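You operate a simulated robot arm through the tools that you are given. There is no shell and no other tool. Be economical: measure what you need, move in short steps, check, and stop when the job is done.

The job below is to be done with a simulated two-armed robot. You get a single attempt, and the scene is never put back.

## Task
Stack the red bore block labelled "75" from the top of the plywood bench on top of the red bore block labelled "27". Take the orange ring and put it in the blue tray. Stack the 50 teal filter from the top of the gauge bench on top of the 10 teal filter. Open the upper chest drawer, take the teal bench brush and put it in the inside of the upper chest drawer and shut the drawer again. Fetch the grey test pad and set it on the top of the plywood bench. Put the teal cloth from the top of the orange bench in the grey tray. Open the orange bench drawer, take the blue filter from the inside of the orange bench drawer and leave it on the top of the turntable sheet and shut the drawer again. Fetch the green filter from the top of the gauge bench and set it in the blue crate. Put the yellow can from the top of the service panel shelf on the ledge under the valve board. Do these in any order. Set down upright: yellow can.
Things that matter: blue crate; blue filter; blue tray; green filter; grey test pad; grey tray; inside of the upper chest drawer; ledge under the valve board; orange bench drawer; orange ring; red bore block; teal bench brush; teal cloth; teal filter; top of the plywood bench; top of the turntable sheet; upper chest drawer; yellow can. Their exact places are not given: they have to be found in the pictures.

Only the result counts: the job must be done as asked and must still hold three seconds after the hand-in. Knocking over, shifting, dropping, spilling or breaking anything else fails it. Flat cloth is picked up by pressing the open fingertips on it (5 to 10 N) and closing them slowly along it; thin cloth reads only 2 to 8 mm in the jaws.

## Robot
Two 7-joint arms with two-finger parallel grippers on one trunk, on a base that drives. Base frame: it is fixed to the floor where the robot stands at the start and does not move with it; the origin is under the middle of the robot, x ahead of it, y to its left, z up; the surface under the hand at the start is at about z = 860. Readings come in mm, rad, newtons and seconds.
The left shoulder is at the start at [70, 130, 1187], the right one opposite. With the tool pointing down near the work surface each hand reaches from about 200 to 520 mm from the robot's upright axis, wherever it stands, measured 20 degrees to its own side. Places, roughly: blue crate (34x22x12 cm) [-200, -6300, 900]; blue filter (5x5x2 cm) [-700, -6100, 500]; blue tray (30x19x6 cm) [400, -300, 900]; green filter [0, -6000, 1000]; grey test pad (5x5x2 cm) [100, -5000, 800]; grey tray (34x22x6 cm) [-5700, 9800, 800]; inside of the upper chest drawer [500, -1300, 600]; ledge under the valve board (72x17 cm) [-1700, 560, 800]; orange bench drawer [-700, -6200, 600]; orange ring (6x6x2 cm) [-600, -4400, 800]; red bore block [500, 250, 750]; teal bench brush (6x9x4 cm) [0, -4000, 800]; teal cloth (7x11x4 cm) [-6300, 9800, 800]; teal filter [0, -4250, 1000]; top of the plywood bench [500, -100, 900]; top of the turntable sheet [-600, -4100, 800]; upper chest drawer [400, -1300, 600]; yellow can [-5000, -3250, 750]. Payload 1.57 kg a hand.
The tool frame of a hand sits at the grasp point between the pads (the TCP): z along the fingers, y along the line on which they close. The tips reach 30 mm beyond it. Largest opening 80 mm; finger width 17, thickness 12; the body of the gripper, 40 by 82 mm, starts 80 mm behind the TCP.
Orientation is told as [roll, pitch, yaw] about the base's x, y, z axes, in that order, counted from this pose: with the fingers straight down and closing along the base's y, the tool's x points along the base's -x, its y along +y and its z along -z.

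## Interface
- The arms move only by the tool send_rows. It takes "left_steps", "right_steps" or both (then of equal length, played together; a hand with none holds still); each is one flat list of numbers, 7 for each row, row after row: the shift along the tool's x, y, z in units of 20 mm (1.0 is 20 mm), then the turn, a rotation vector about the tool's x, y, z in units of 5 degrees (1.0 is 5 degrees), then the opening, from 0 (shut) to 1 (fully open). In form: [tx, ty, tz, ax, ay, az, grip, tx, ty, tz, ax, ay, az, grip, ...]. A call has 1 to 8 rows; each row shifts and turns the commanded pose from where the row before left it, along the tool's axes as they then stand. A call with a number of a shift or a turn outside -1 to 1 is refused whole. A row lasts 0.2 s, in which the tool goes at most 50 mm and 0.15 rad; a call with a longer step from one row to the next is refused whole, and so is a gripper value outside its range. Where a pose cannot be reached the arm comes as near as it can. A force on the tool above 40 N (or 10 N above the force at the start of the call, whichever is more), or a blocked arm, ends the call early, and 0.2 s more pass. Each finger travels about 108 mm/s and halts on what it meets, pressing with about 30 N; the grip force reading is that of the motor and also rises with nothing between the fingers. The clock runs only during rows and for 0.2 s after the last one: add rows that do not move to give the fingers time. The reply holds the time, the measured pose of the TCP, the force on the tool along the base axes, the opening and the grip force, in the units named above and with some noise, with the torque about the TCP (base axes, N m) and any sound that the robot's microphone picked up.
- Cameras (640 x 400 px; columns grow to the right, rows downward): "scene" is now at [118.1, -18, 1385]; the picture's right is [-0.27, -0.96, 0.00], its down [-0.80, 0.23, -0.55] and it looks along [0.53, -0.15, -0.84] (base axes); focal length 224 px, centre (320, 200). "left" rides on the left gripper at [72, 7, -122] in its tool frame; the picture's right is [-0.09, 1.00, 0.00], its down [-0.84, -0.08, -0.54] and it looks along [-0.54, -0.05, 0.84] (tool axes); focal length 238 px, centre (320, 200). "right" rides on the right gripper at [72, -6, -122] in its tool frame; the picture's right is [0.09, 1.00, 0.00], its down [-0.84, 0.08, -0.54] and it looks along [-0.54, 0.05, 0.84] (tool axes); focal length 238 px, centre (320, 200).
- camera(camera): a new picture of that camera. No time passes.
- raise_lower(by): slides the trunk up (or, below 0, down) by that many mm; the arms and the scene camera ride with it, the base frame stays. It gives what a move gives, with no picture.
- base_move(legs): drives the robot by 1 to 6 legs, each [ahead, left, turn to the left] in mm, mm and rad, along the robot's own axes; the way and the turn of a leg run together, so that a leg with both is an arc; at most 1500 mm and 3.142 rad a leg. The arms and the cameras ride along, it lands a little off, and it stops where it bumps. It gives what a move gives.
- aim_head(pan, tilt): turns the head with the scene camera to pan (to the left, within 1.501 rad either way) and tilt (down, from -0.506 to 1.204), counted from straight ahead of the robot. It gives what a move gives.
- pixel_to_xyz(camera, pixels): for up to 12 pixels [column, row] of the newest picture of that camera ("zoom" is the newest enlarged one), the place [x, y, z] in the base frame of the surface seen there, good to about 2 mm. No time passes.
- zoom(camera, box): a new picture of the part [left, top, right, bottom] of that camera's present view, enlarged. No time passes.
- sign_off(): hands the job in; it is judged then, once.

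Go step by step. Measure first, check grasps and placings, and put right what went wrong. The budget is 364 turns and 308 pictures, counting those below and the enlarged ones. Unless the task says otherwise, let go and move clear before handing in, and close with one line.

The tools are called after ">>>" as name(argument=value, ...) on one line, values as JSON. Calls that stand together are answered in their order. send_rows: Moves the arms, as the interface text tells. Its arguments: {"type":"object","properties":{"left_steps":{"type":"array"},"right_steps":{"type":"array"}},"required":[]} The other tools are called the same way: raise_lower (by) slides the trunk up or down; base_move (legs) drives the base; aim_head (pan, tilt) turns the head that bears the scene camera; camera (camera) takes a picture; pixel_to_xyz (camera, pixels) gives the place of the surface under pixels of a picture; zoom (camera, box) takes an enlarged picture of a part of a camera's view; sign_off () hands the job in.

At the start:

```text
time_s: 0.0
left_tool_pos: [291.0, 152.1, 1128.2]
left_ee_rot: [0.001, -0.001, -0.001]
left_force: [0.9, -0.2, -0.7]
left_moment: [-0.03, 0.0, 0.01]
left_gripper_width: 79.8
left_grasp_force: 0.0
right_tool_pos: [357.5, -62.1, 1050.3]
right_ee_rot: [0.002, -0.002, 0.0]
right_force: [-0.3, 0.6, -0.6]
right_moment: [-0.02, -0.03, 0.02]
right_gripper_width: 79.8
right_grasp_force: 0.1
trunk travel left (down, up): [-825.0, 115.0]
robot x, y, heading: [-1.6, -5.1, -0.003]
head pan, tilt: [-0.279, 0.99]
```

scene: 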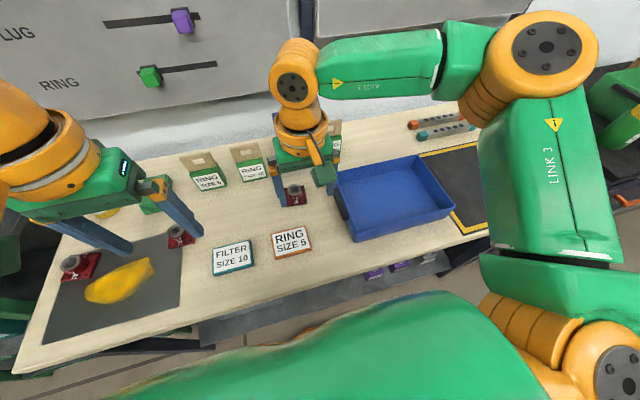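
right: 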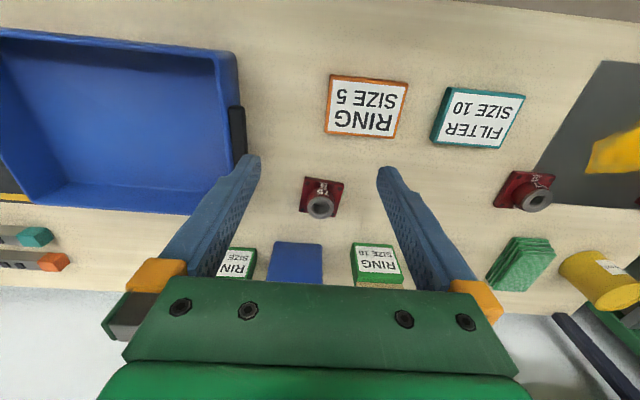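
left: 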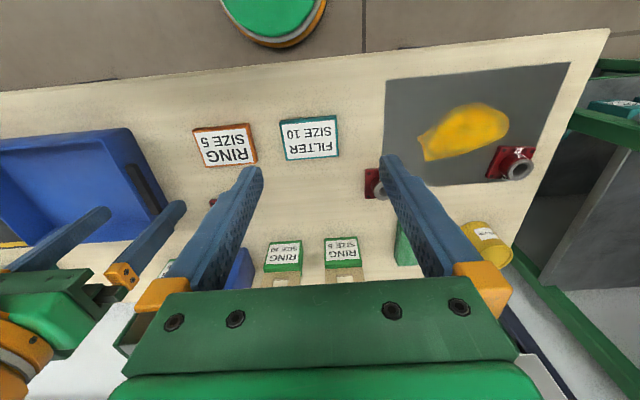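

Three red blocks are seen in the right picture (320,197), (525,190) and the left picture (510,162). I zoom to read their labels.

>>> zoom(camera="right", box=[280, 160, 360, 230])

>>> zoom(camera="right", box=[480, 150, 580, 230])

>>> zoom(camera="left", box=[470, 130, 550, 200])

>>> zoom(camera="scene", box=[0, 160, 240, 310])

```text
5.71 times, centred on (320, 195) of right
```

zoom: 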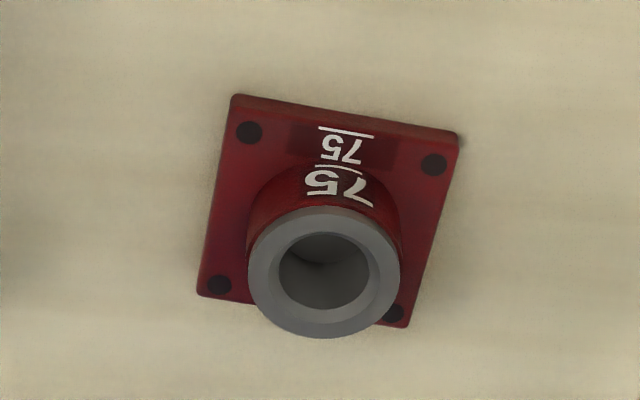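

```text
5.00 times, centred on (530, 190) of right
```

zoom: 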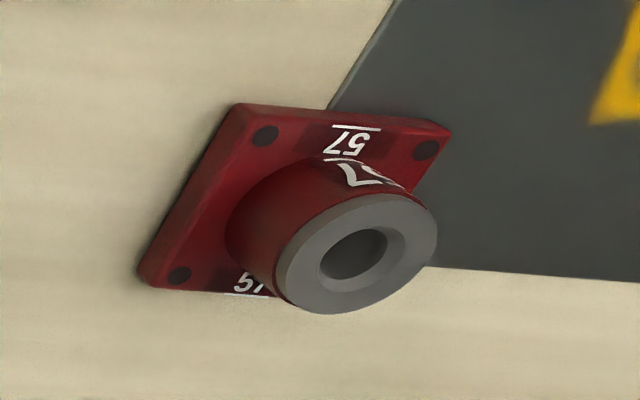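

```text
5.71 times, centred on (510, 165) of left
```

zoom: 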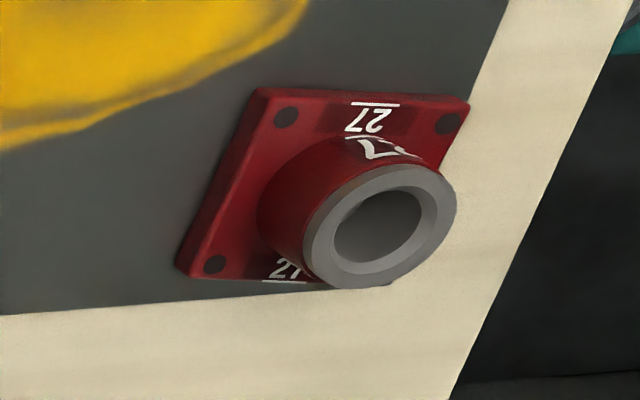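

```text
2.67 times, centred on (120, 235) of scene
```

zoom: 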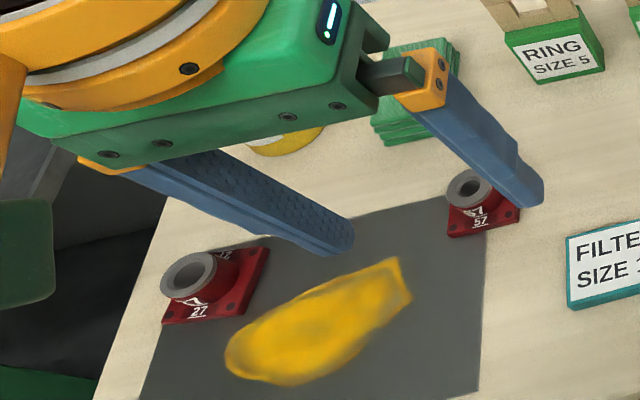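

"75" is the block in the right picture at (320,197), "27" the left-hand one at (510,162). I measure both.

>>> pixel_to_xyz(camera="right", pixels=[[309, 177], [342, 184], [305, 210], [335, 216], [320, 199], [320, 214], [310, 207], [331, 207], [295, 195], [350, 200]])

>>> pixel_to_xyz(camera="left", pixels=[[502, 147], [534, 150], [489, 178], [505, 180], [509, 178], [523, 159], [526, 172], [514, 165], [480, 170]])

```text
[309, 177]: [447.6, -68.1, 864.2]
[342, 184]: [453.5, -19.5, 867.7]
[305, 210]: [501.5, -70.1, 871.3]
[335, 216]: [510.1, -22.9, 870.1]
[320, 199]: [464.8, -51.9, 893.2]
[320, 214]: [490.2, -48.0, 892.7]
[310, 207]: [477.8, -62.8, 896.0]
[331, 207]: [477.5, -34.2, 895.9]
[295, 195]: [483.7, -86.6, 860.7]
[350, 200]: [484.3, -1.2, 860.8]
```

```text
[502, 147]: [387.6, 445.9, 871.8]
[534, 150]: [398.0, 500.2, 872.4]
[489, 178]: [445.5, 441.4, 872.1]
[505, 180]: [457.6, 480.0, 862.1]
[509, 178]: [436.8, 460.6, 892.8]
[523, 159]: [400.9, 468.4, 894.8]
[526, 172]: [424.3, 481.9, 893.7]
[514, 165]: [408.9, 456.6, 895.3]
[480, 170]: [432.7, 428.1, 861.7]
```

The "75" boss is centred at about (479,-47.5), top z 896. "27" is at about (419,469). I bring the right hand over "75".

>>> send_rows(right_steps=[-1, 0.12, 0.7, 0, 0, 0, 1, -1, 0.12, 0.7, 0, 0, 0, 1, -1, 0.12, 0.7, 0, 0, 0, 1, -1, 0.12, 0.7, 0, 0, 0, 1, -1, 0.12, 0.7, 0, 0, 0, 1, -1, 0.12, 0.7, 0, 0, 0, 1, 0, 0, 0, 0, 0, 0, 1])

>>> camera(camera="right")

```text
time_s: 1.6
left_tool_pos: [292.4, 150.6, 1128.9]
left_ee_rot: [0.001, 0.0, 0.0]
left_force: [0.8, -0.2, 0.1]
left_moment: [0.02, -0.01, 0.0]
left_gripper_width: 79.8
left_grasp_force: 0.0
right_tool_pos: [471.9, -49.3, 968.4]
right_ee_rot: [0.003, -0.001, 0.001]
right_force: [-0.5, -0.9, 1.0]
right_moment: [0.01, 0.0, 0.02]
right_gripper_width: 80.0
right_grasp_force: 0.2
right hand out of reach, approached as far as the arm can: row 6
trunk travel left (down, up): [-825.0, 115.0]
robot x, y, heading: [-5.2, 1.3, -0.001]
head pan, tilt: [-0.279, 0.99]
```

```text
300 pictures are left
```

right: 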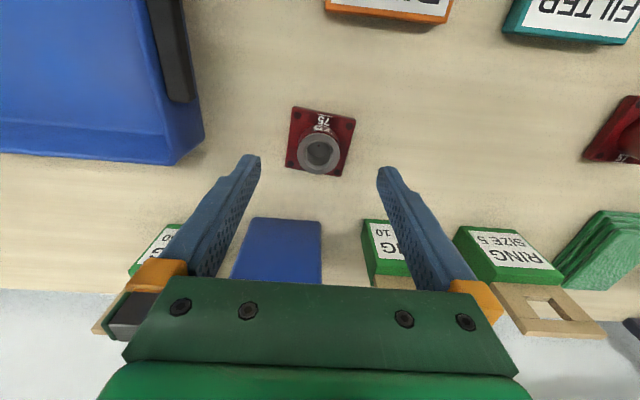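

The arm stops at x≈472, at its limit. I drive the base 50 mm ahead.

>>> base_move(legs=[[50, 0, 0]])

>>> camera(camera="right")

```text
time_s: 2.5
left_tool_pos: [334.3, 151.1, 1130.2]
left_ee_rot: [0.0, -0.006, 0.001]
left_force: [-0.3, 0.0, -1.3]
left_moment: [0.01, -0.05, -0.02]
left_gripper_width: 79.7
left_grasp_force: 0.0
right_tool_pos: [516.1, -48.5, 972.0]
right_ee_rot: [0.003, -0.008, -0.001]
right_force: [-0.8, -0.4, -0.2]
right_moment: [-0.01, -0.03, -0.01]
right_gripper_width: 79.8
right_grasp_force: 0.1
trunk travel left (down, up): [-825.0, 115.0]
robot x, y, heading: [49.8, 1.7, 0.004]
head pan, tilt: [-0.279, 0.99]
```

```text
299 pictures are left
```

right: 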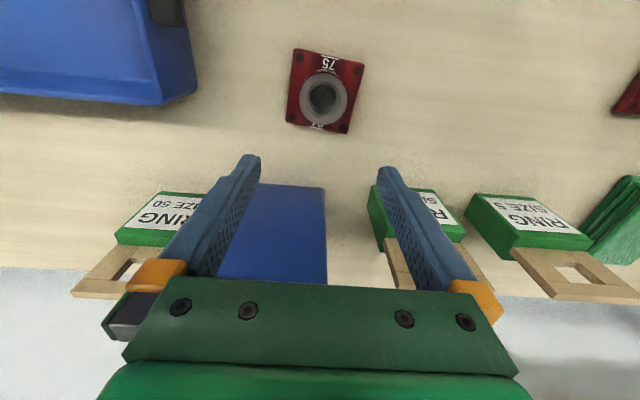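

The tool now is at x 516, and the block is at (324,97). I measure it again.

>>> pixel_to_xyz(camera="right", pixels=[[304, 97], [343, 97], [323, 80], [323, 118], [299, 52], [362, 64], [287, 120], [343, 131]])

```text
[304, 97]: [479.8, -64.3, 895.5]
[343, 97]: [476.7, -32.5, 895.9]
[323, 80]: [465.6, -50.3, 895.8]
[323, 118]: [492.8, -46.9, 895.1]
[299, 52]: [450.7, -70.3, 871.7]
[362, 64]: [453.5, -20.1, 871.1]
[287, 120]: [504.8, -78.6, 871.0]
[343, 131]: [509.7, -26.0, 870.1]
```

The boss centre is at (478.5,-48.4). I move back 37 mm, go down to TCP z≈907 and close.

>>> send_rows(right_steps=[0.9, 0, 0, 0, 0, 0, 1, 0.97, 0, 0.3, 0, 0, 0, 1, 0, 0, 1, 0, 0, 0, 1, 0, 0, 1, 0, 0, 0, 1, 0, 0, 0.9, 0, 0, 0, 1, 0, 0, 0, 0, 0, 0, 1])

>>> camera(camera="right")

```text
time_s: 3.9
left_tool_pos: [339.9, 151.2, 1127.6]
left_ee_rot: [0.0, -0.001, 0.001]
left_force: [-0.2, 0.3, 0.5]
left_moment: [-0.01, 0.01, -0.01]
left_gripper_width: 79.9
left_grasp_force: 0.0
right_tool_pos: [485.0, -52.0, 906.0]
right_ee_rot: [0.004, -0.002, -0.003]
right_force: [-0.2, 0.0, -0.6]
right_moment: [-0.04, -0.02, -0.03]
right_gripper_width: 80.2
right_grasp_force: 0.1
trunk travel left (down, up): [-825.0, 115.0]
robot x, y, heading: [49.3, 1.4, 0.001]
head pan, tilt: [-0.279, 0.99]
```

```text
298 pictures are left
```

right: 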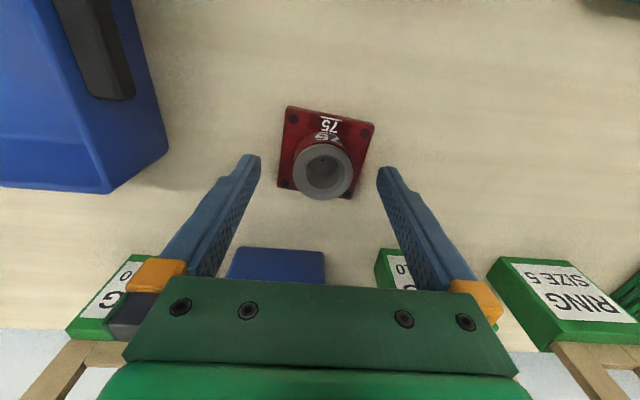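

The TCP is about 6 mm too far ahead and 3.5 mm to the right. I correct and close on the boss.

>>> send_rows(right_steps=[0.32, 0.16, 0, 0, 0, 0, 1, 0, 0, 0, 0, 0, 0, 0.6, 0, 0, 0, 0, 0, 0, 0.3, 0, 0, 0, 0, 0, 0, 0.2, 0, 0, 0, 0, 0, 0, 0.2, 0, 0, 0, 0, 0, 0, 0.2])

>>> camera(camera="right")

```text
time_s: 5.3
left_tool_pos: [341.1, 150.9, 1128.3]
left_ee_rot: [-0.001, 0.0, 0.0]
left_force: [0.6, 0.6, -0.1]
left_moment: [-0.02, -0.01, 0.01]
left_gripper_width: 80.2
left_grasp_force: 0.0
right_tool_pos: [477.4, -46.5, 907.0]
right_ee_rot: [0.002, -0.002, -0.002]
right_force: [-0.6, 0.1, 1.7]
right_moment: [-0.14, -0.04, 0.0]
right_gripper_width: 39.2
right_grasp_force: 30.2
trunk travel left (down, up): [-825.0, 115.0]
robot x, y, heading: [48.2, -1.0, -0.003]
head pan, tilt: [-0.279, 0.99]
```

```text
297 pictures are left
```

right: 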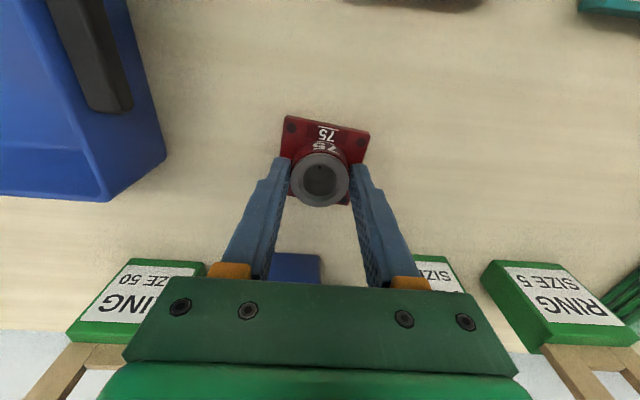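

Gripped at 39 mm. I lift 120 mm and look left with the head before driving sideways.

>>> send_rows(right_steps=[0, 0, -1, 0, 0, 0, 0.2, 0, 0, -1, 0, 0, 0, 0.2, 0, 0, -1, 0, 0, 0, 0.2, 0, 0, -1, 0, 0, 0, 0.2, 0, 0, -1, 0, 0, 0, 0.2, 0, 0, -1, 0, 0, 0, 0.2, 0.5, 0, 0, 0, 0, 0, 0.2, 0.5, 0, 0, 0, 0, 0, 0.2])

>>> aim_head(pan=1.2, tilt=0.7)

>>> camera(camera="scene")

```text
time_s: 7.1
left_tool_pos: [341.0, 151.2, 1126.8]
left_ee_rot: [0.001, -0.001, 0.0]
left_force: [-1.1, -0.3, 0.1]
left_moment: [0.05, 0.0, 0.0]
left_gripper_width: 80.2
left_grasp_force: 0.0
right_tool_pos: [457.1, -47.4, 1025.7]
right_ee_rot: [0.002, -0.002, -0.001]
right_force: [0.1, -1.4, -0.1]
right_moment: [-0.02, 0.02, -0.02]
right_gripper_width: 15.8
right_grasp_force: 0.0
trunk travel left (down, up): [-825.0, 115.0]
robot x, y, heading: [52.3, 2.5, 0.001]
head pan, tilt: [-0.279, 0.99]
```

```text
time_s: 8.7
left_tool_pos: [340.7, 151.4, 1129.0]
left_ee_rot: [-0.001, 0.0, 0.001]
left_force: [-0.2, 0.5, 0.0]
left_moment: [0.01, 0.02, 0.05]
left_gripper_width: 80.3
left_grasp_force: 0.0
right_tool_pos: [458.2, -47.6, 1024.6]
right_ee_rot: [0.002, 0.0, -0.002]
right_force: [0.2, -0.1, 0.3]
right_moment: [0.02, 0.01, 0.0]
right_gripper_width: 16.0
right_grasp_force: 0.0
trunk travel left (down, up): [-825.0, 115.0]
robot x, y, heading: [48.6, -2.3, 0.003]
head pan, tilt: [1.201, 0.7]
```

```text
296 pictures are left
```

scene: 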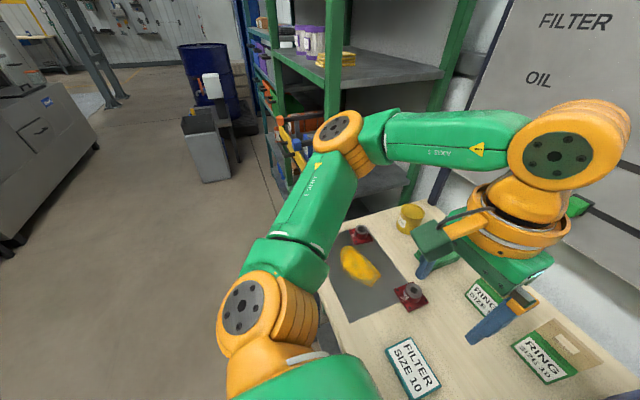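

The opening now reads 15.8 mm, so the block slipped out during the lift. I look with the right camera to see where it is.

>>> camera(camera="right")

```text
295 pictures are left
```

right: 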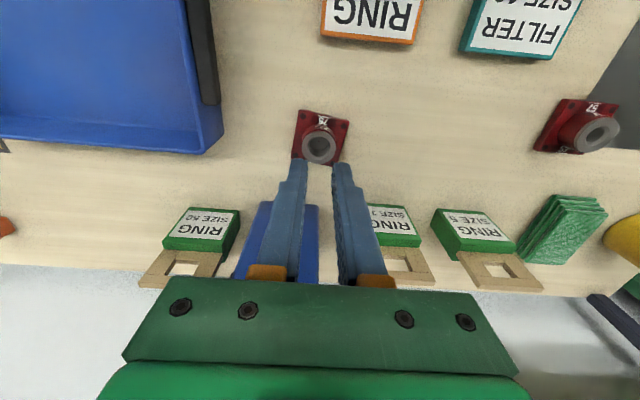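

The block stays on the bench, so the boss is tapered. I'll grip the square plate along its sides instead, and I measure its corners.

>>> zoom(camera="right", box=[270, 90, 370, 180])

>>> pixel_to_xyz(camera="right", pixels=[[299, 112], [347, 122], [292, 157], [338, 161], [320, 148], [307, 145], [332, 148]])

```text
4.44 times, centred on (320, 135) of right
```

zoom: 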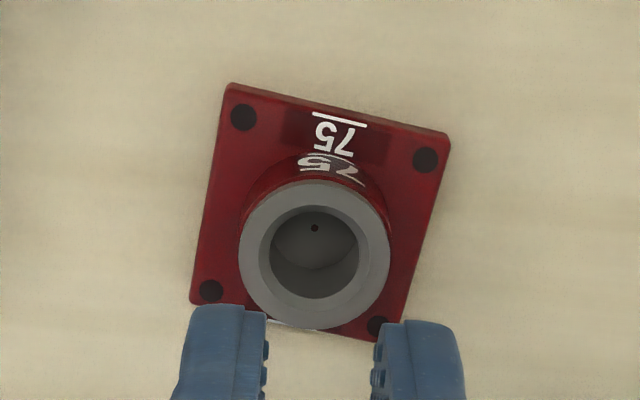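

```text
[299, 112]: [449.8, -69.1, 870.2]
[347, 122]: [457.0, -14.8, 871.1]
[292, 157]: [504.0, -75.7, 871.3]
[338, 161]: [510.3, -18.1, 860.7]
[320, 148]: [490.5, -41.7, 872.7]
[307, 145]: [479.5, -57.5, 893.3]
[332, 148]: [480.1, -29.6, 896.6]
```

The plate is centred at (479.5,-45), turned about -7°. I open, turn the hand to suit and go down to TCP z≈893.

>>> send_rows(right_steps=[-0.55, 0.06, 0, 0, 0, 0.7, 1, -0.55, 0.06, 0.65, 0, 0, 0.7, 1, 0, 0, 1, 0, 0, 0, 1, 0, 0, 1, 0, 0, 0, 1, 0, 0, 1, 0, 0, 0, 1, 0, 0, 1, 0, 0, 0, 1, 0, 0, 1, 0, 0, 0, 1, 0, 0, 0, 0, 0, 0, 1])

>>> camera(camera="right")

```text
time_s: 10.5
left_tool_pos: [341.5, 150.7, 1127.8]
left_ee_rot: [0.0, 0.002, -0.001]
left_force: [-0.1, 0.0, -0.3]
left_moment: [0.0, 0.0, 0.0]
left_gripper_width: 80.0
left_grasp_force: 0.1
right_tool_pos: [478.6, -44.9, 911.8]
right_ee_rot: [0.002, -0.003, -0.124]
right_force: [0.1, 0.2, -0.1]
right_moment: [0.0, 0.0, 0.0]
right_gripper_width: 80.1
right_grasp_force: 0.1
trunk travel left (down, up): [-825.0, 115.0]
robot x, y, heading: [50.8, -1.8, -0.001]
head pan, tilt: [1.201, 0.7]
```

```text
293 pictures are left
```

right: 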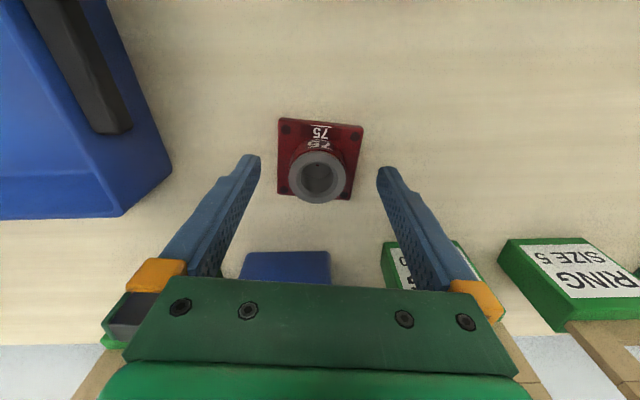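

The hand is aligned. I go down 18 mm and close on the plate.

>>> send_rows(right_steps=[0, 0, 0.93, 0, 0, 0, 1, 0, 0, 0, 0, 0, 0, 0.7, 0, 0, 0, 0, 0, 0, 0.4, 0, 0, 0, 0, 0, 0, 0, 0, 0, 0, 0, 0, 0, 0, 0, 0, 0, 0, 0, 0, 0])

>>> send_rows(right_steps=[0, 0, -0.5, 0, 0, 0, 0, 0, 0, -1, 0, 0, 0, 0, 0, 0, 0, 0, 0, 0, 0])

>>> camera(camera="right")

```text
time_s: 11.9
left_tool_pos: [340.6, 151.5, 1128.0]
left_ee_rot: [0.0, 0.003, 0.001]
left_force: [-0.5, 0.1, 0.3]
left_moment: [-0.02, 0.03, 0.0]
left_gripper_width: 79.9
left_grasp_force: 0.0
right_tool_pos: [479.7, -46.0, 892.3]
right_ee_rot: [0.001, -0.001, -0.124]
right_force: [0.8, 0.1, 0.6]
right_moment: [-0.01, -0.14, 0.01]
right_gripper_width: 59.7
right_grasp_force: 30.1
trunk travel left (down, up): [-825.0, 115.0]
robot x, y, heading: [51.7, -2.0, -0.006]
head pan, tilt: [1.201, 0.7]
```

```text
time_s: 12.7
left_tool_pos: [339.9, 150.6, 1126.9]
left_ee_rot: [0.0, 0.0, 0.001]
left_force: [-0.9, 0.4, 0.8]
left_moment: [0.02, -0.02, -0.01]
left_gripper_width: 80.2
left_grasp_force: 0.0
right_tool_pos: [478.3, -43.5, 924.0]
right_ee_rot: [0.001, -0.002, -0.124]
right_force: [-0.2, -0.9, -2.3]
right_moment: [-0.03, 0.03, 0.03]
right_gripper_width: 59.7
right_grasp_force: 30.0
trunk travel left (down, up): [-825.0, 115.0]
robot x, y, heading: [52.1, -1.6, 0.002]
head pan, tilt: [1.201, 0.7]
```

```text
292 pictures are left
```

right: 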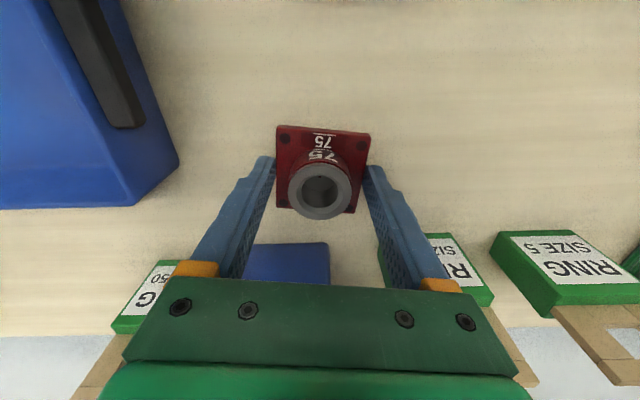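

Held at 59.7 mm. I lift further and measure the green rack on the left in the scene picture.

>>> send_rows(right_steps=[0.5, 0, -1, 0, 0, 0, 0, 0.5, 0, -1, 0, 0, 0, 0, 0.5, 0, -1, 0, 0, 0, 0, 0, 0, -1, 0, 0, 0, 0, 0, 0, -0.5, 0, 0, 0, 0, 0, 0, 0, 0, 0, 0, 0])

>>> pixel_to_xyz(camera="scene", pixels=[[340, 80], [270, 130], [285, 185], [300, 150], [215, 160], [345, 300], [330, 25], [240, 40], [317, 135], [250, 300]])

```text
time_s: 14.1
left_tool_pos: [341.1, 149.8, 1128.5]
left_ee_rot: [0.0, 0.0, 0.0]
left_force: [-0.6, 0.3, 0.2]
left_moment: [-0.02, -0.05, 0.0]
left_gripper_width: 80.2
left_grasp_force: 0.0
right_tool_pos: [450.2, -39.5, 1013.4]
right_ee_rot: [0.001, -0.002, -0.124]
right_force: [-0.2, -0.4, -2.6]
right_moment: [-0.03, 0.04, -0.01]
right_gripper_width: 59.7
right_grasp_force: 30.2
trunk travel left (down, up): [-825.0, 115.0]
robot x, y, heading: [51.5, 0.3, -0.0]
head pan, tilt: [1.201, 0.7]
```

```text
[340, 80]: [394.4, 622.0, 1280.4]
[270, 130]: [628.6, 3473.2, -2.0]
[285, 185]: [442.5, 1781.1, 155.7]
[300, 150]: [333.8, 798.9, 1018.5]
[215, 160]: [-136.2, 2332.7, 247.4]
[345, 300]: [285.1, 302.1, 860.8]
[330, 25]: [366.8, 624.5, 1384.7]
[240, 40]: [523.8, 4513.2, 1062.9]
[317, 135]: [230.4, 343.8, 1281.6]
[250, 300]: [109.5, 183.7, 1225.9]
```

The rack post is at about (380,622) and the left elbow now at (230,344). I back off 40 mm and slide 400 mm left, which keeps the arm clear of the post.

>>> base_move(legs=[[-40, 0, 0], [0, 400, 0]])

>>> camera(camera="right")

>>> camera(camera="scene")

```text
time_s: 17.1
left_tool_pos: [298.2, 547.2, 1128.0]
left_ee_rot: [0.001, -0.001, 0.009]
left_force: [-0.4, -0.3, 0.5]
left_moment: [0.03, 0.02, 0.02]
left_gripper_width: 80.0
left_grasp_force: 0.0
right_tool_pos: [408.7, 355.2, 1013.7]
right_ee_rot: [0.003, -0.002, -0.115]
right_force: [0.3, 0.3, -3.3]
right_moment: [0.03, -0.01, 0.04]
right_gripper_width: 59.6
right_grasp_force: 29.8
trunk travel left (down, up): [-825.0, 115.0]
robot x, y, heading: [8.0, 397.6, 0.011]
head pan, tilt: [1.201, 0.7]
```

```text
291 pictures are left
```

right: 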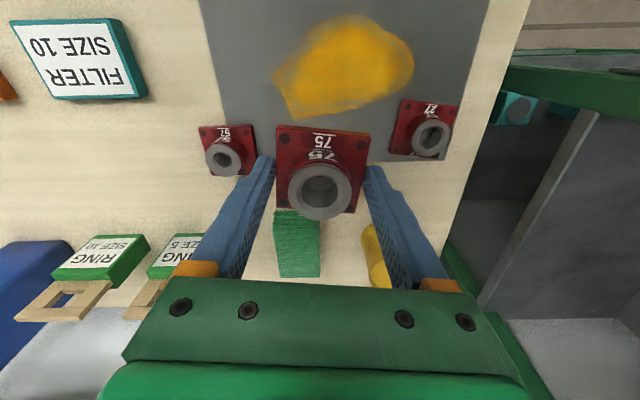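

```text
290 pictures are left
```

scene: 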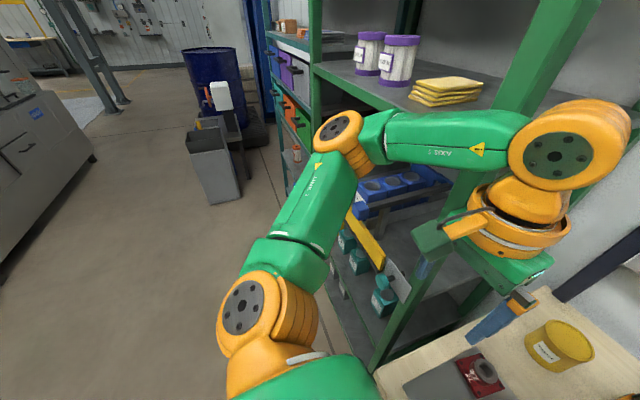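

The "27" block is at (430,130) in the right picture and the held "75" at (322,175). I measure both.

>>> zoom(camera="right", box=[370, 80, 490, 180])

>>> pixel_to_xyz(camera="right", pixels=[[403, 102], [457, 107], [390, 153], [414, 138], [447, 134], [430, 122], [432, 152], [280, 128], [367, 133], [293, 185], [348, 185], [320, 165], [320, 212]])

```text
4.00 times, centred on (430, 130) of right
```

zoom: 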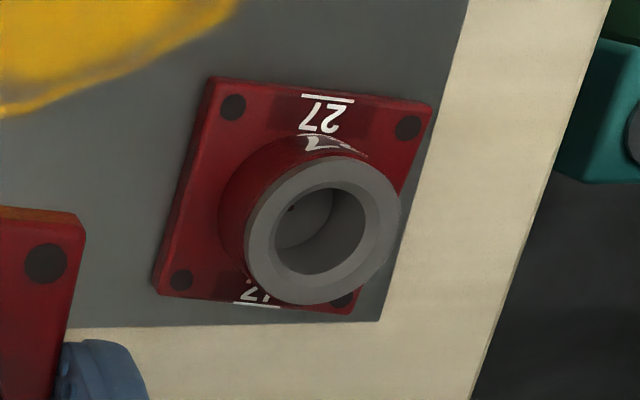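

```text
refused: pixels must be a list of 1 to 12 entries
```

>>> pixel_to_xyz(camera="right", pixels=[[424, 101], [476, 107], [411, 152], [433, 140], [467, 134], [280, 130], [367, 135], [293, 185], [347, 185], [320, 168], [320, 215]])

>>> pixel_to_xyz(camera="zoom", pixels=[[213, 80], [430, 106], [158, 288], [248, 240], [395, 215], [318, 160], [318, 300]])

```text
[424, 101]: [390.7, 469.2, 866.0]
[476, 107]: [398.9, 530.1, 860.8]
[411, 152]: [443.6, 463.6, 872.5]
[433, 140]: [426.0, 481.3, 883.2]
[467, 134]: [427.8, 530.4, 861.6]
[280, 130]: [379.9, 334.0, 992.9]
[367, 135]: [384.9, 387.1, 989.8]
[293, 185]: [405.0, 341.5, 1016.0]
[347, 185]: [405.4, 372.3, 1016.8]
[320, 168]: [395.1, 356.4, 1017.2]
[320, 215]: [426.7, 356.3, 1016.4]
```

```text
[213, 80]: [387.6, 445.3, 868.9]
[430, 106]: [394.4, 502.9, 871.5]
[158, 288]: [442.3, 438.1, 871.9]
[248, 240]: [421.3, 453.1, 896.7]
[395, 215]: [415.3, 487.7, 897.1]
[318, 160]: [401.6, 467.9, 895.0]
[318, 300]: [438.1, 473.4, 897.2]
```

The "27" centre is at (418.7,470.5), and the held block's centre at (411,357) sits 2 mm ahead of the TCP. I shift 113 mm sideways at height.

>>> send_rows(right_steps=[0.05, 0.95, 0, 0, 0, 0, 0, 0.05, 0.95, 0, 0, 0, 0, 0, 0.05, 0.95, 0, 0, 0, 0, 0, 0.05, 0.95, 0, 0, 0, 0, 0, 0.05, 0.95, 0, 0, 0, 0, 0, 0, 0.93, 0, 0, 0, 0, 0, 0, 0, 0.9, 0, 0, 0, 0, 0, 0, 0.9, 0, 0, 0, 0])

>>> send_rows(right_steps=[0, 0, 0.6, 0, 0, 0, 0, 0, 0, 0, 0, 0, 0, 0])

>>> camera(camera="right")

>>> aim_head(pan=0.2, tilt=0.8)

>>> camera(camera="scene")

```text
time_s: 18.9
left_tool_pos: [299.8, 547.8, 1128.0]
left_ee_rot: [0.001, 0.002, 0.01]
left_force: [0.6, 0.3, -0.2]
left_moment: [0.03, 0.01, 0.0]
left_gripper_width: 80.1
left_grasp_force: 0.0
right_tool_pos: [415.0, 464.1, 974.6]
right_ee_rot: [0.001, 0.0, -0.117]
right_force: [0.3, 0.3, -2.4]
right_moment: [-0.03, 0.03, -0.03]
right_gripper_width: 59.5
right_grasp_force: 29.8
right hand out of reach, approached as far as the arm can: row 6
trunk travel left (down, up): [-825.0, 115.0]
robot x, y, heading: [9.6, 396.4, 0.007]
head pan, tilt: [1.201, 0.7]
```

```text
time_s: 19.5
left_tool_pos: [298.8, 548.8, 1126.8]
left_ee_rot: [0.0, 0.0, 0.009]
left_force: [1.3, -1.1, 0.1]
left_moment: [-0.04, -0.01, -0.01]
left_gripper_width: 79.8
left_grasp_force: 0.1
right_tool_pos: [412.4, 464.5, 963.3]
right_ee_rot: [0.002, -0.003, -0.118]
right_force: [-0.1, 0.0, -2.4]
right_moment: [-0.01, 0.01, -0.01]
right_gripper_width: 59.5
right_grasp_force: 30.2
trunk travel left (down, up): [-825.0, 115.0]
robot x, y, heading: [6.7, 394.8, 0.008]
head pan, tilt: [1.201, 0.7]
```

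```text
288 pictures are left
```

right: 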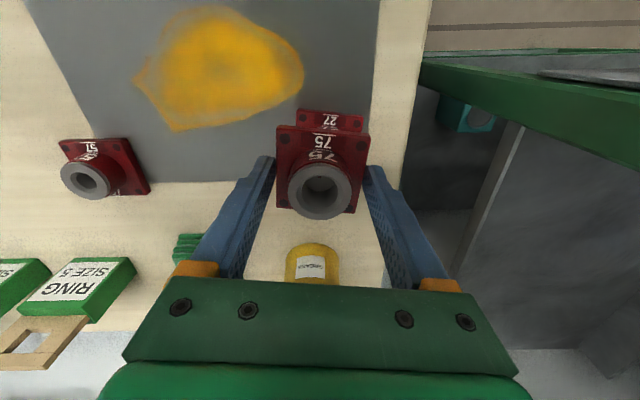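

```text
time_s: 20.7
left_tool_pos: [299.7, 546.9, 1128.1]
left_ee_rot: [-0.001, 0.0, 0.009]
left_force: [0.4, -0.4, 0.1]
left_moment: [0.01, 0.03, -0.03]
left_gripper_width: 80.0
left_grasp_force: 0.1
right_tool_pos: [412.9, 464.6, 964.3]
right_ee_rot: [0.001, -0.002, -0.117]
right_force: [0.5, -0.9, -2.3]
right_moment: [-0.02, 0.01, 0.0]
right_gripper_width: 59.7
right_grasp_force: 30.2
trunk travel left (down, up): [-825.0, 115.0]
robot x, y, heading: [8.6, 394.3, 0.007]
head pan, tilt: [0.201, 0.799]
```

```text
287 pictures are left
```

scene: 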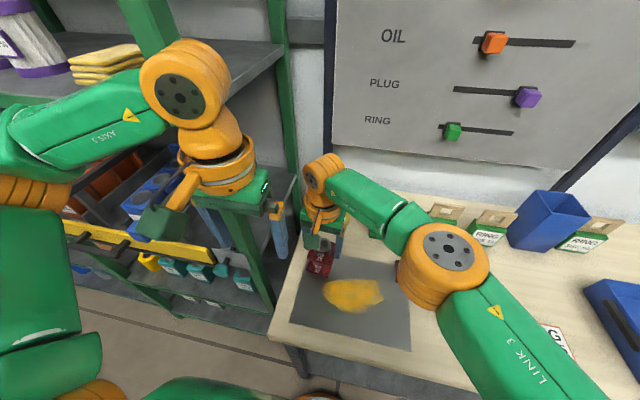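

The right arm is at its limit 5 mm short in y. I pull the left hand back 60 mm to clear the rack post, then slide the base 30 mm left.

>>> send_rows(left_steps=[1, 0, 0, 0, 0, 0, 1, 1, 0, 0, 0, 0, 0, 1, 1, 0, 0, 0, 0, 0, 1])

>>> base_move(legs=[[0, 30, 0]])

>>> camera(camera="right")

```text
time_s: 21.5
left_tool_pos: [238.6, 546.6, 1127.4]
left_ee_rot: [0.001, 0.001, 0.01]
left_force: [-0.3, 0.6, -0.2]
left_moment: [0.02, 0.01, 0.0]
left_gripper_width: 80.0
left_grasp_force: 0.0
right_tool_pos: [412.5, 464.4, 964.8]
right_ee_rot: [0.003, -0.001, -0.115]
right_force: [-0.3, 0.2, -2.4]
right_moment: [0.05, 0.02, 0.01]
right_gripper_width: 59.8
right_grasp_force: 29.4
trunk travel left (down, up): [-825.0, 115.0]
robot x, y, heading: [9.2, 392.2, 0.009]
head pan, tilt: [0.201, 0.799]
```

```text
time_s: 22.4
left_tool_pos: [238.8, 569.2, 1128.3]
left_ee_rot: [0.006, 0.0, 0.007]
left_force: [0.2, -1.0, -0.2]
left_moment: [0.04, 0.04, 0.01]
left_gripper_width: 79.6
left_grasp_force: 0.1
right_tool_pos: [414.2, 487.9, 964.7]
right_ee_rot: [0.007, 0.001, -0.114]
right_force: [-0.3, -0.3, -3.6]
right_moment: [0.04, -0.01, 0.04]
right_gripper_width: 59.7
right_grasp_force: 29.4
trunk travel left (down, up): [-825.0, 115.0]
robot x, y, heading: [5.6, 423.5, 0.007]
head pan, tilt: [0.201, 0.799]
```

```text
286 pictures are left
```

right: 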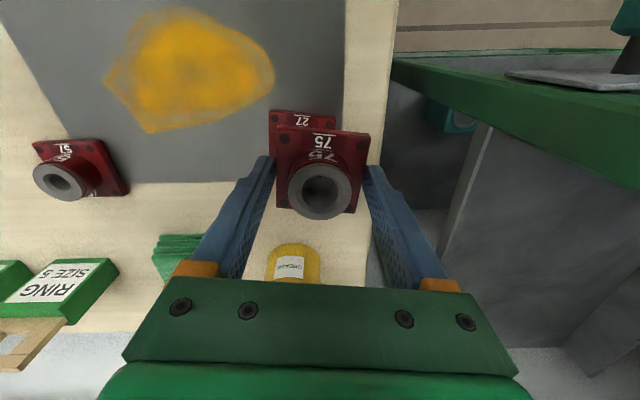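

Probably still swaying after the drive. I shift back about 24 mm and read again.

>>> send_rows(right_steps=[0, -0.5, 0, 0, 0, 0, 0, 0, -0.5, 0, 0, 0, 0, 0, 0, 0, 0, 0, 0, 0, 0, 0, 0, 0, 0, 0, 0, 0, 0, 0, 0, 0, 0, 0, 0])

>>> send_rows(right_steps=[0, 0, 0, 0, 0, 0, 0])

>>> camera(camera="right")

```text
time_s: 23.6
left_tool_pos: [240.8, 574.5, 1127.8]
left_ee_rot: [-0.002, 0.0, 0.008]
left_force: [-0.3, 0.8, -0.3]
left_moment: [0.0, 0.01, 0.02]
left_gripper_width: 80.0
left_grasp_force: 0.1
right_tool_pos: [409.3, 472.3, 963.6]
right_ee_rot: [0.002, -0.002, -0.116]
right_force: [0.2, -0.5, -3.0]
right_moment: [0.03, 0.01, 0.04]
right_gripper_width: 59.3
right_grasp_force: 30.6
trunk travel left (down, up): [-825.0, 115.0]
robot x, y, heading: [6.4, 428.4, 0.009]
head pan, tilt: [0.201, 0.799]
```

```text
time_s: 24.0
left_tool_pos: [238.9, 575.7, 1127.1]
left_ee_rot: [-0.001, -0.001, 0.008]
left_force: [-0.1, -0.8, 0.4]
left_moment: [0.01, -0.03, 0.02]
left_gripper_width: 80.1
left_grasp_force: 0.1
right_tool_pos: [409.4, 473.6, 962.9]
right_ee_rot: [0.002, -0.001, -0.115]
right_force: [-0.8, -0.6, -3.5]
right_moment: [0.01, 0.04, -0.05]
right_gripper_width: 59.8
right_grasp_force: 29.5
trunk travel left (down, up): [-825.0, 115.0]
robot x, y, heading: [10.6, 425.8, 0.007]
head pan, tilt: [0.201, 0.799]
```

```text
285 pictures are left
```

right: 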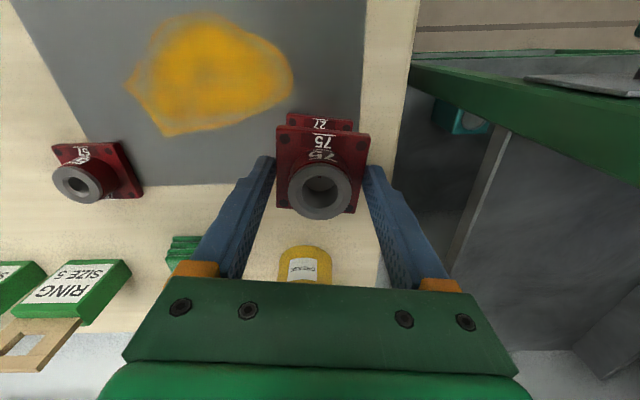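

I measure the held block's and the lower plate's corners directly against each other.

>>> zoom(camera="right", box=[260, 100, 380, 230])

>>> pixel_to_xyz(camera="zoom", pixels=[[140, 70], [458, 100], [150, 55], [410, 70], [225, 300], [410, 300], [320, 210], [320, 370]])

```text
3.08 times, centred on (320, 165) of right
```

zoom: 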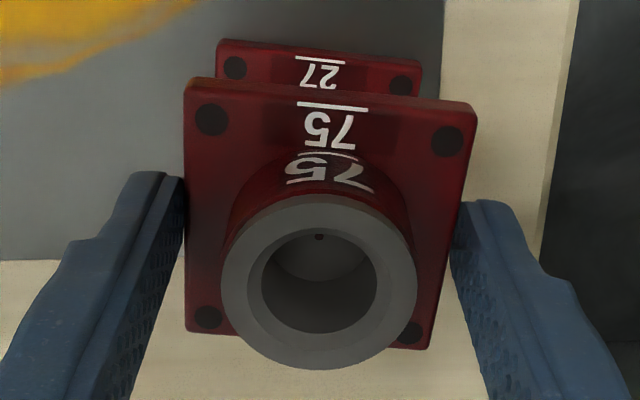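

```text
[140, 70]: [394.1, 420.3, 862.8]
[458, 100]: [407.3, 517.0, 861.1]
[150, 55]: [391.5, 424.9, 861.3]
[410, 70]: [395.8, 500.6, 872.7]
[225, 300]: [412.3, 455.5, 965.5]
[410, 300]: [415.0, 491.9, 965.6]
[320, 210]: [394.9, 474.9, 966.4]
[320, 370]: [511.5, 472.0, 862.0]
```

>>> pixel_to_xyz(camera="zoom", pixels=[[192, 88], [470, 112], [190, 325], [428, 342], [222, 46], [418, 66], [320, 362], [320, 202]])

```text
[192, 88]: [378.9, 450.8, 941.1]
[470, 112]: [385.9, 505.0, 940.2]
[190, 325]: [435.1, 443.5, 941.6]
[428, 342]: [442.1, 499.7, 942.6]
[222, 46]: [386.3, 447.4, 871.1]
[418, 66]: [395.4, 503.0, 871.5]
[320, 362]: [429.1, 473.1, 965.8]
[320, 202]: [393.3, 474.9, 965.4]
```

The "75" plate centre is at (410.5,474.7) against (418.7,471) for "27". I shift by (+8.3,-3.5) and lower 26 mm.

>>> send_rows(right_steps=[-0.43, -0.13, 0, 0, 0, 0, 0, 0, 0, 0.7, 0, 0, 0, 0, 0, 0, 0.6, 0, 0, 0, 0, 0, 0, 0, 0, 0, 0, 0, 0, 0, 0, 0, 0, 0, 0])

>>> zoom(camera="right", box=[260, 100, 380, 230])

>>> zoom(camera="scene", box=[270, 200, 410, 320])

```text
time_s: 25.2
left_tool_pos: [239.0, 575.6, 1128.0]
left_ee_rot: [-0.001, -0.001, 0.009]
left_force: [0.1, 0.8, -0.6]
left_moment: [-0.05, -0.03, 0.01]
left_gripper_width: 80.1
left_grasp_force: 0.2
right_tool_pos: [417.3, 470.6, 936.3]
right_ee_rot: [0.002, -0.001, -0.116]
right_force: [-0.6, 0.7, -2.6]
right_moment: [-0.01, -0.01, -0.02]
right_gripper_width: 59.7
right_grasp_force: 29.7
trunk travel left (down, up): [-825.0, 115.0]
robot x, y, heading: [7.7, 425.0, 0.01]
head pan, tilt: [0.201, 0.799]
```

```text
3.08 times, centred on (320, 165) of right
```

zoom: 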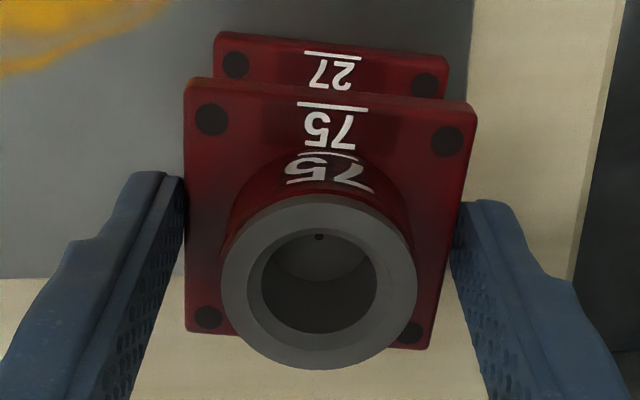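

```text
3.33 times, centred on (340, 260) of scene
```

zoom: 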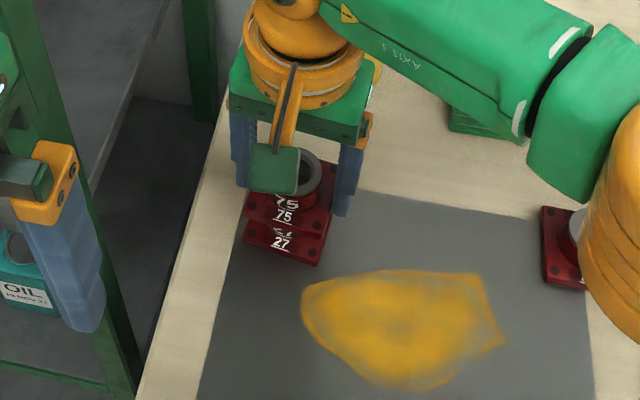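

Well aligned. I lower in small steps till I feel contact.

>>> send_rows(right_steps=[0, 0, 0.15, 0, 0, 0, 0, 0, 0, 0.1, 0, 0, 0, 0, 0, 0, 0.1, 0, 0, 0, 0, 0, 0, 0, 0, 0, 0, 0])

```text
time_s: 26.2
left_tool_pos: [239.5, 576.8, 1127.1]
left_ee_rot: [0.001, -0.002, 0.01]
left_force: [0.8, 0.2, -0.1]
left_moment: [0.02, -0.02, -0.04]
left_gripper_width: 80.1
left_grasp_force: 0.0
right_tool_pos: [418.9, 468.4, 930.1]
right_ee_rot: [0.001, -0.003, -0.114]
right_force: [0.3, 0.5, -3.1]
right_moment: [-0.01, 0.01, 0.01]
right_gripper_width: 59.6
right_grasp_force: 30.1
trunk travel left (down, up): [-825.0, 115.0]
robot x, y, heading: [7.3, 424.0, 0.009]
head pan, tilt: [0.201, 0.799]
```

>>> send_rows(right_steps=[0, 0, 0.1, 0, 0, 0, 0, 0, 0, 0.1, 0, 0, 0, 0, 0, 0, 0, 0, 0, 0, 0])

```text
time_s: 27.0
left_tool_pos: [238.0, 576.2, 1127.2]
left_ee_rot: [0.0, -0.001, 0.009]
left_force: [-0.3, 1.1, 0.2]
left_moment: [-0.02, 0.0, 0.0]
left_gripper_width: 80.2
left_grasp_force: 0.0
right_tool_pos: [418.0, 468.6, 927.6]
right_ee_rot: [0.001, -0.002, -0.116]
right_force: [4.0, 1.2, 9.8]
right_moment: [-0.01, -0.04, 0.0]
right_gripper_width: 59.5
right_grasp_force: 30.4
trunk travel left (down, up): [-825.0, 115.0]
robot x, y, heading: [6.2, 421.4, 0.002]
head pan, tilt: [0.201, 0.799]
```

Contact at TCP z≈928, as expected for the plate resting on the boss. I open and lift away.

>>> send_rows(right_steps=[0, 0, 0, 0, 0, 0, 0.85, 0, 0, 0, 0, 0, 0, 1, 0, 0, 0, 0, 0, 0, 1, 0, 0, -0.7, 0, 0, 0, 1, 0, 0, -1, 0, 0, 0, 1, 0, 0, -1, 0, 0, 0, 1, 0, 0, -1, 0, 0, 0, 1, 0, 0, -1, 0, 0, 0, 1])

>>> camera(camera="right")

```text
time_s: 28.8
left_tool_pos: [239.2, 575.3, 1126.8]
left_ee_rot: [-0.003, 0.0, 0.009]
left_force: [0.1, 0.1, -0.2]
left_moment: [-0.02, 0.01, -0.02]
left_gripper_width: 79.9
left_grasp_force: 0.1
right_tool_pos: [418.4, 469.0, 1020.5]
right_ee_rot: [-0.002, -0.002, -0.115]
right_force: [0.1, 0.5, -0.1]
right_moment: [0.0, -0.01, 0.02]
right_gripper_width: 79.9
right_grasp_force: 0.1
trunk travel left (down, up): [-825.0, 115.0]
robot x, y, heading: [6.4, 421.1, 0.01]
head pan, tilt: [0.201, 0.799]
```

```text
281 pictures are left
```

right: 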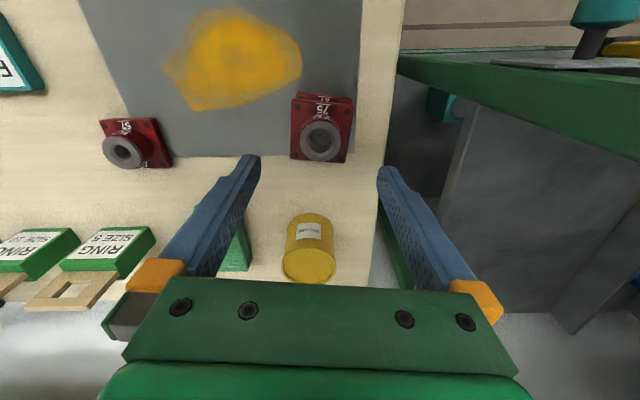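

The "75" sits on the "27". I tuck the arms in for driving and look to the right.

>>> send_rows(right_steps=[1, -0.5, -1, 0, 0, 0, 1, 1, -0.5, -1, 0, 0, 0, 1, 1, -1, -1, 0, 0, -0.7, 1, 1, -1, -1, 0, 0, -0.7, 1, 1, -1, -1, 0, 0, 0, 1, 1, -1, 0, 0, 0, 0, 1, 1, -1, 0, 0, 0, 0, 1, 1, -1, 0, 0, 0, 0, 1])

>>> send_rows(right_steps=[0, -1, 0, 0, 0, 0, 1, 0, -1, 0, 0, 0, 0, 1, 0, 0, 0, 0, 0, 0, 1])

>>> base_move(legs=[[-500, 0, 0], [0, 0, -1.57]])

>>> aim_head(pan=0, tilt=0.35)

>>> camera(camera="scene")

```text
time_s: 30.6
left_tool_pos: [237.3, 575.3, 1127.7]
left_ee_rot: [0.002, 0.0, 0.008]
left_force: [-0.8, 0.8, -0.5]
left_moment: [0.0, -0.03, 0.0]
left_gripper_width: 80.0
left_grasp_force: 0.0
right_tool_pos: [252.1, 334.9, 1120.0]
right_ee_rot: [0.002, -0.002, 0.007]
right_force: [0.2, 0.4, 0.1]
right_moment: [0.0, -0.03, -0.03]
right_gripper_width: 79.9
right_grasp_force: 0.0
trunk travel left (down, up): [-825.0, 115.0]
robot x, y, heading: [8.0, 423.9, 0.007]
head pan, tilt: [0.201, 0.799]
```

```text
time_s: 31.4
left_tool_pos: [239.1, 575.3, 1127.9]
left_ee_rot: [-0.002, -0.001, 0.008]
left_force: [0.9, 0.5, 0.0]
left_moment: [-0.03, 0.03, -0.03]
left_gripper_width: 79.9
left_grasp_force: 0.0
right_tool_pos: [254.5, 298.2, 1123.2]
right_ee_rot: [0.0, -0.004, 0.007]
right_force: [-0.2, 0.7, 0.1]
right_moment: [0.02, -0.01, -0.02]
right_gripper_width: 80.0
right_grasp_force: 0.0
trunk travel left (down, up): [-825.0, 115.0]
robot x, y, heading: [9.7, 421.4, 0.012]
head pan, tilt: [0.201, 0.799]
```

```text
time_s: 38.1
left_tool_pos: [-338.1, 188.3, 1126.8]
left_ee_rot: [0.0, -0.002, -1.568]
left_force: [0.6, -0.5, -0.8]
left_moment: [0.01, -0.01, 0.01]
left_gripper_width: 80.1
left_grasp_force: 0.0
right_tool_pos: [-616.6, 175.3, 1122.5]
right_ee_rot: [-0.001, -0.001, -1.569]
right_force: [0.2, 0.5, 0.1]
right_moment: [-0.02, 0.01, -0.01]
right_gripper_width: 79.8
right_grasp_force: 0.1
trunk travel left (down, up): [-825.0, 115.0]
robot x, y, heading: [-491.1, 421.2, -1.566]
head pan, tilt: [0.201, 0.799]
```

```text
time_s: 39.0
left_tool_pos: [-338.1, 188.2, 1128.6]
left_ee_rot: [0.0, 0.001, -1.567]
left_force: [-0.3, 0.0, -0.7]
left_moment: [0.0, -0.02, 0.02]
left_gripper_width: 80.2
left_grasp_force: 0.1
right_tool_pos: [-616.7, 175.9, 1122.9]
right_ee_rot: [0.002, -0.002, -1.568]
right_force: [0.5, -0.5, 0.8]
right_moment: [0.03, 0.02, -0.01]
right_gripper_width: 80.1
right_grasp_force: 0.1
trunk travel left (down, up): [-825.0, 115.0]
robot x, y, heading: [-488.2, 421.8, -1.565]
head pan, tilt: [0.0, 0.351]
```

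```text
280 pictures are left
```

scene: 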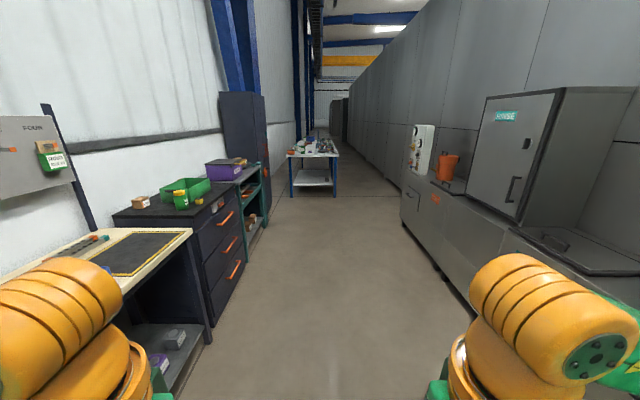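

A corridor leads along -y, with the chest with orange handles on the left (225,240) and a table farther on (315,165). I measure some points.

>>> pixel_to_xyz(camera="scene", pixels=[[290, 158], [338, 158], [338, 190], [293, 192], [212, 320], [225, 218], [233, 270], [265, 215], [465, 300], [405, 210], [340, 300], [330, 105]])

>>> zoom(camera="scene", box=[100, 120, 360, 300])

```text
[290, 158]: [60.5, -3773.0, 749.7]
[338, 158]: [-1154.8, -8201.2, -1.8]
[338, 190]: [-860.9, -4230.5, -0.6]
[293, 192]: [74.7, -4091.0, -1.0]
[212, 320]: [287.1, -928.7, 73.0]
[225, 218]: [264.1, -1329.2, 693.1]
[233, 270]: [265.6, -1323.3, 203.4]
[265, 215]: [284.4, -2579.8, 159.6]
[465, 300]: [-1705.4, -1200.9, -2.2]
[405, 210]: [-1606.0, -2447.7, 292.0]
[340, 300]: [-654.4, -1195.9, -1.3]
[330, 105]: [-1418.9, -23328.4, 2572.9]
```

```text
2.22 times, centred on (230, 210) of scene
```

zoom: 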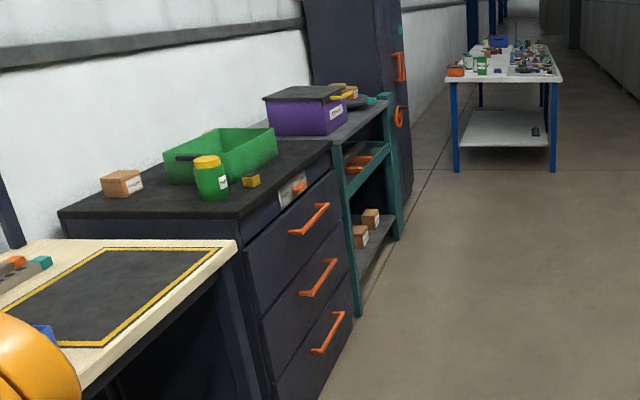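

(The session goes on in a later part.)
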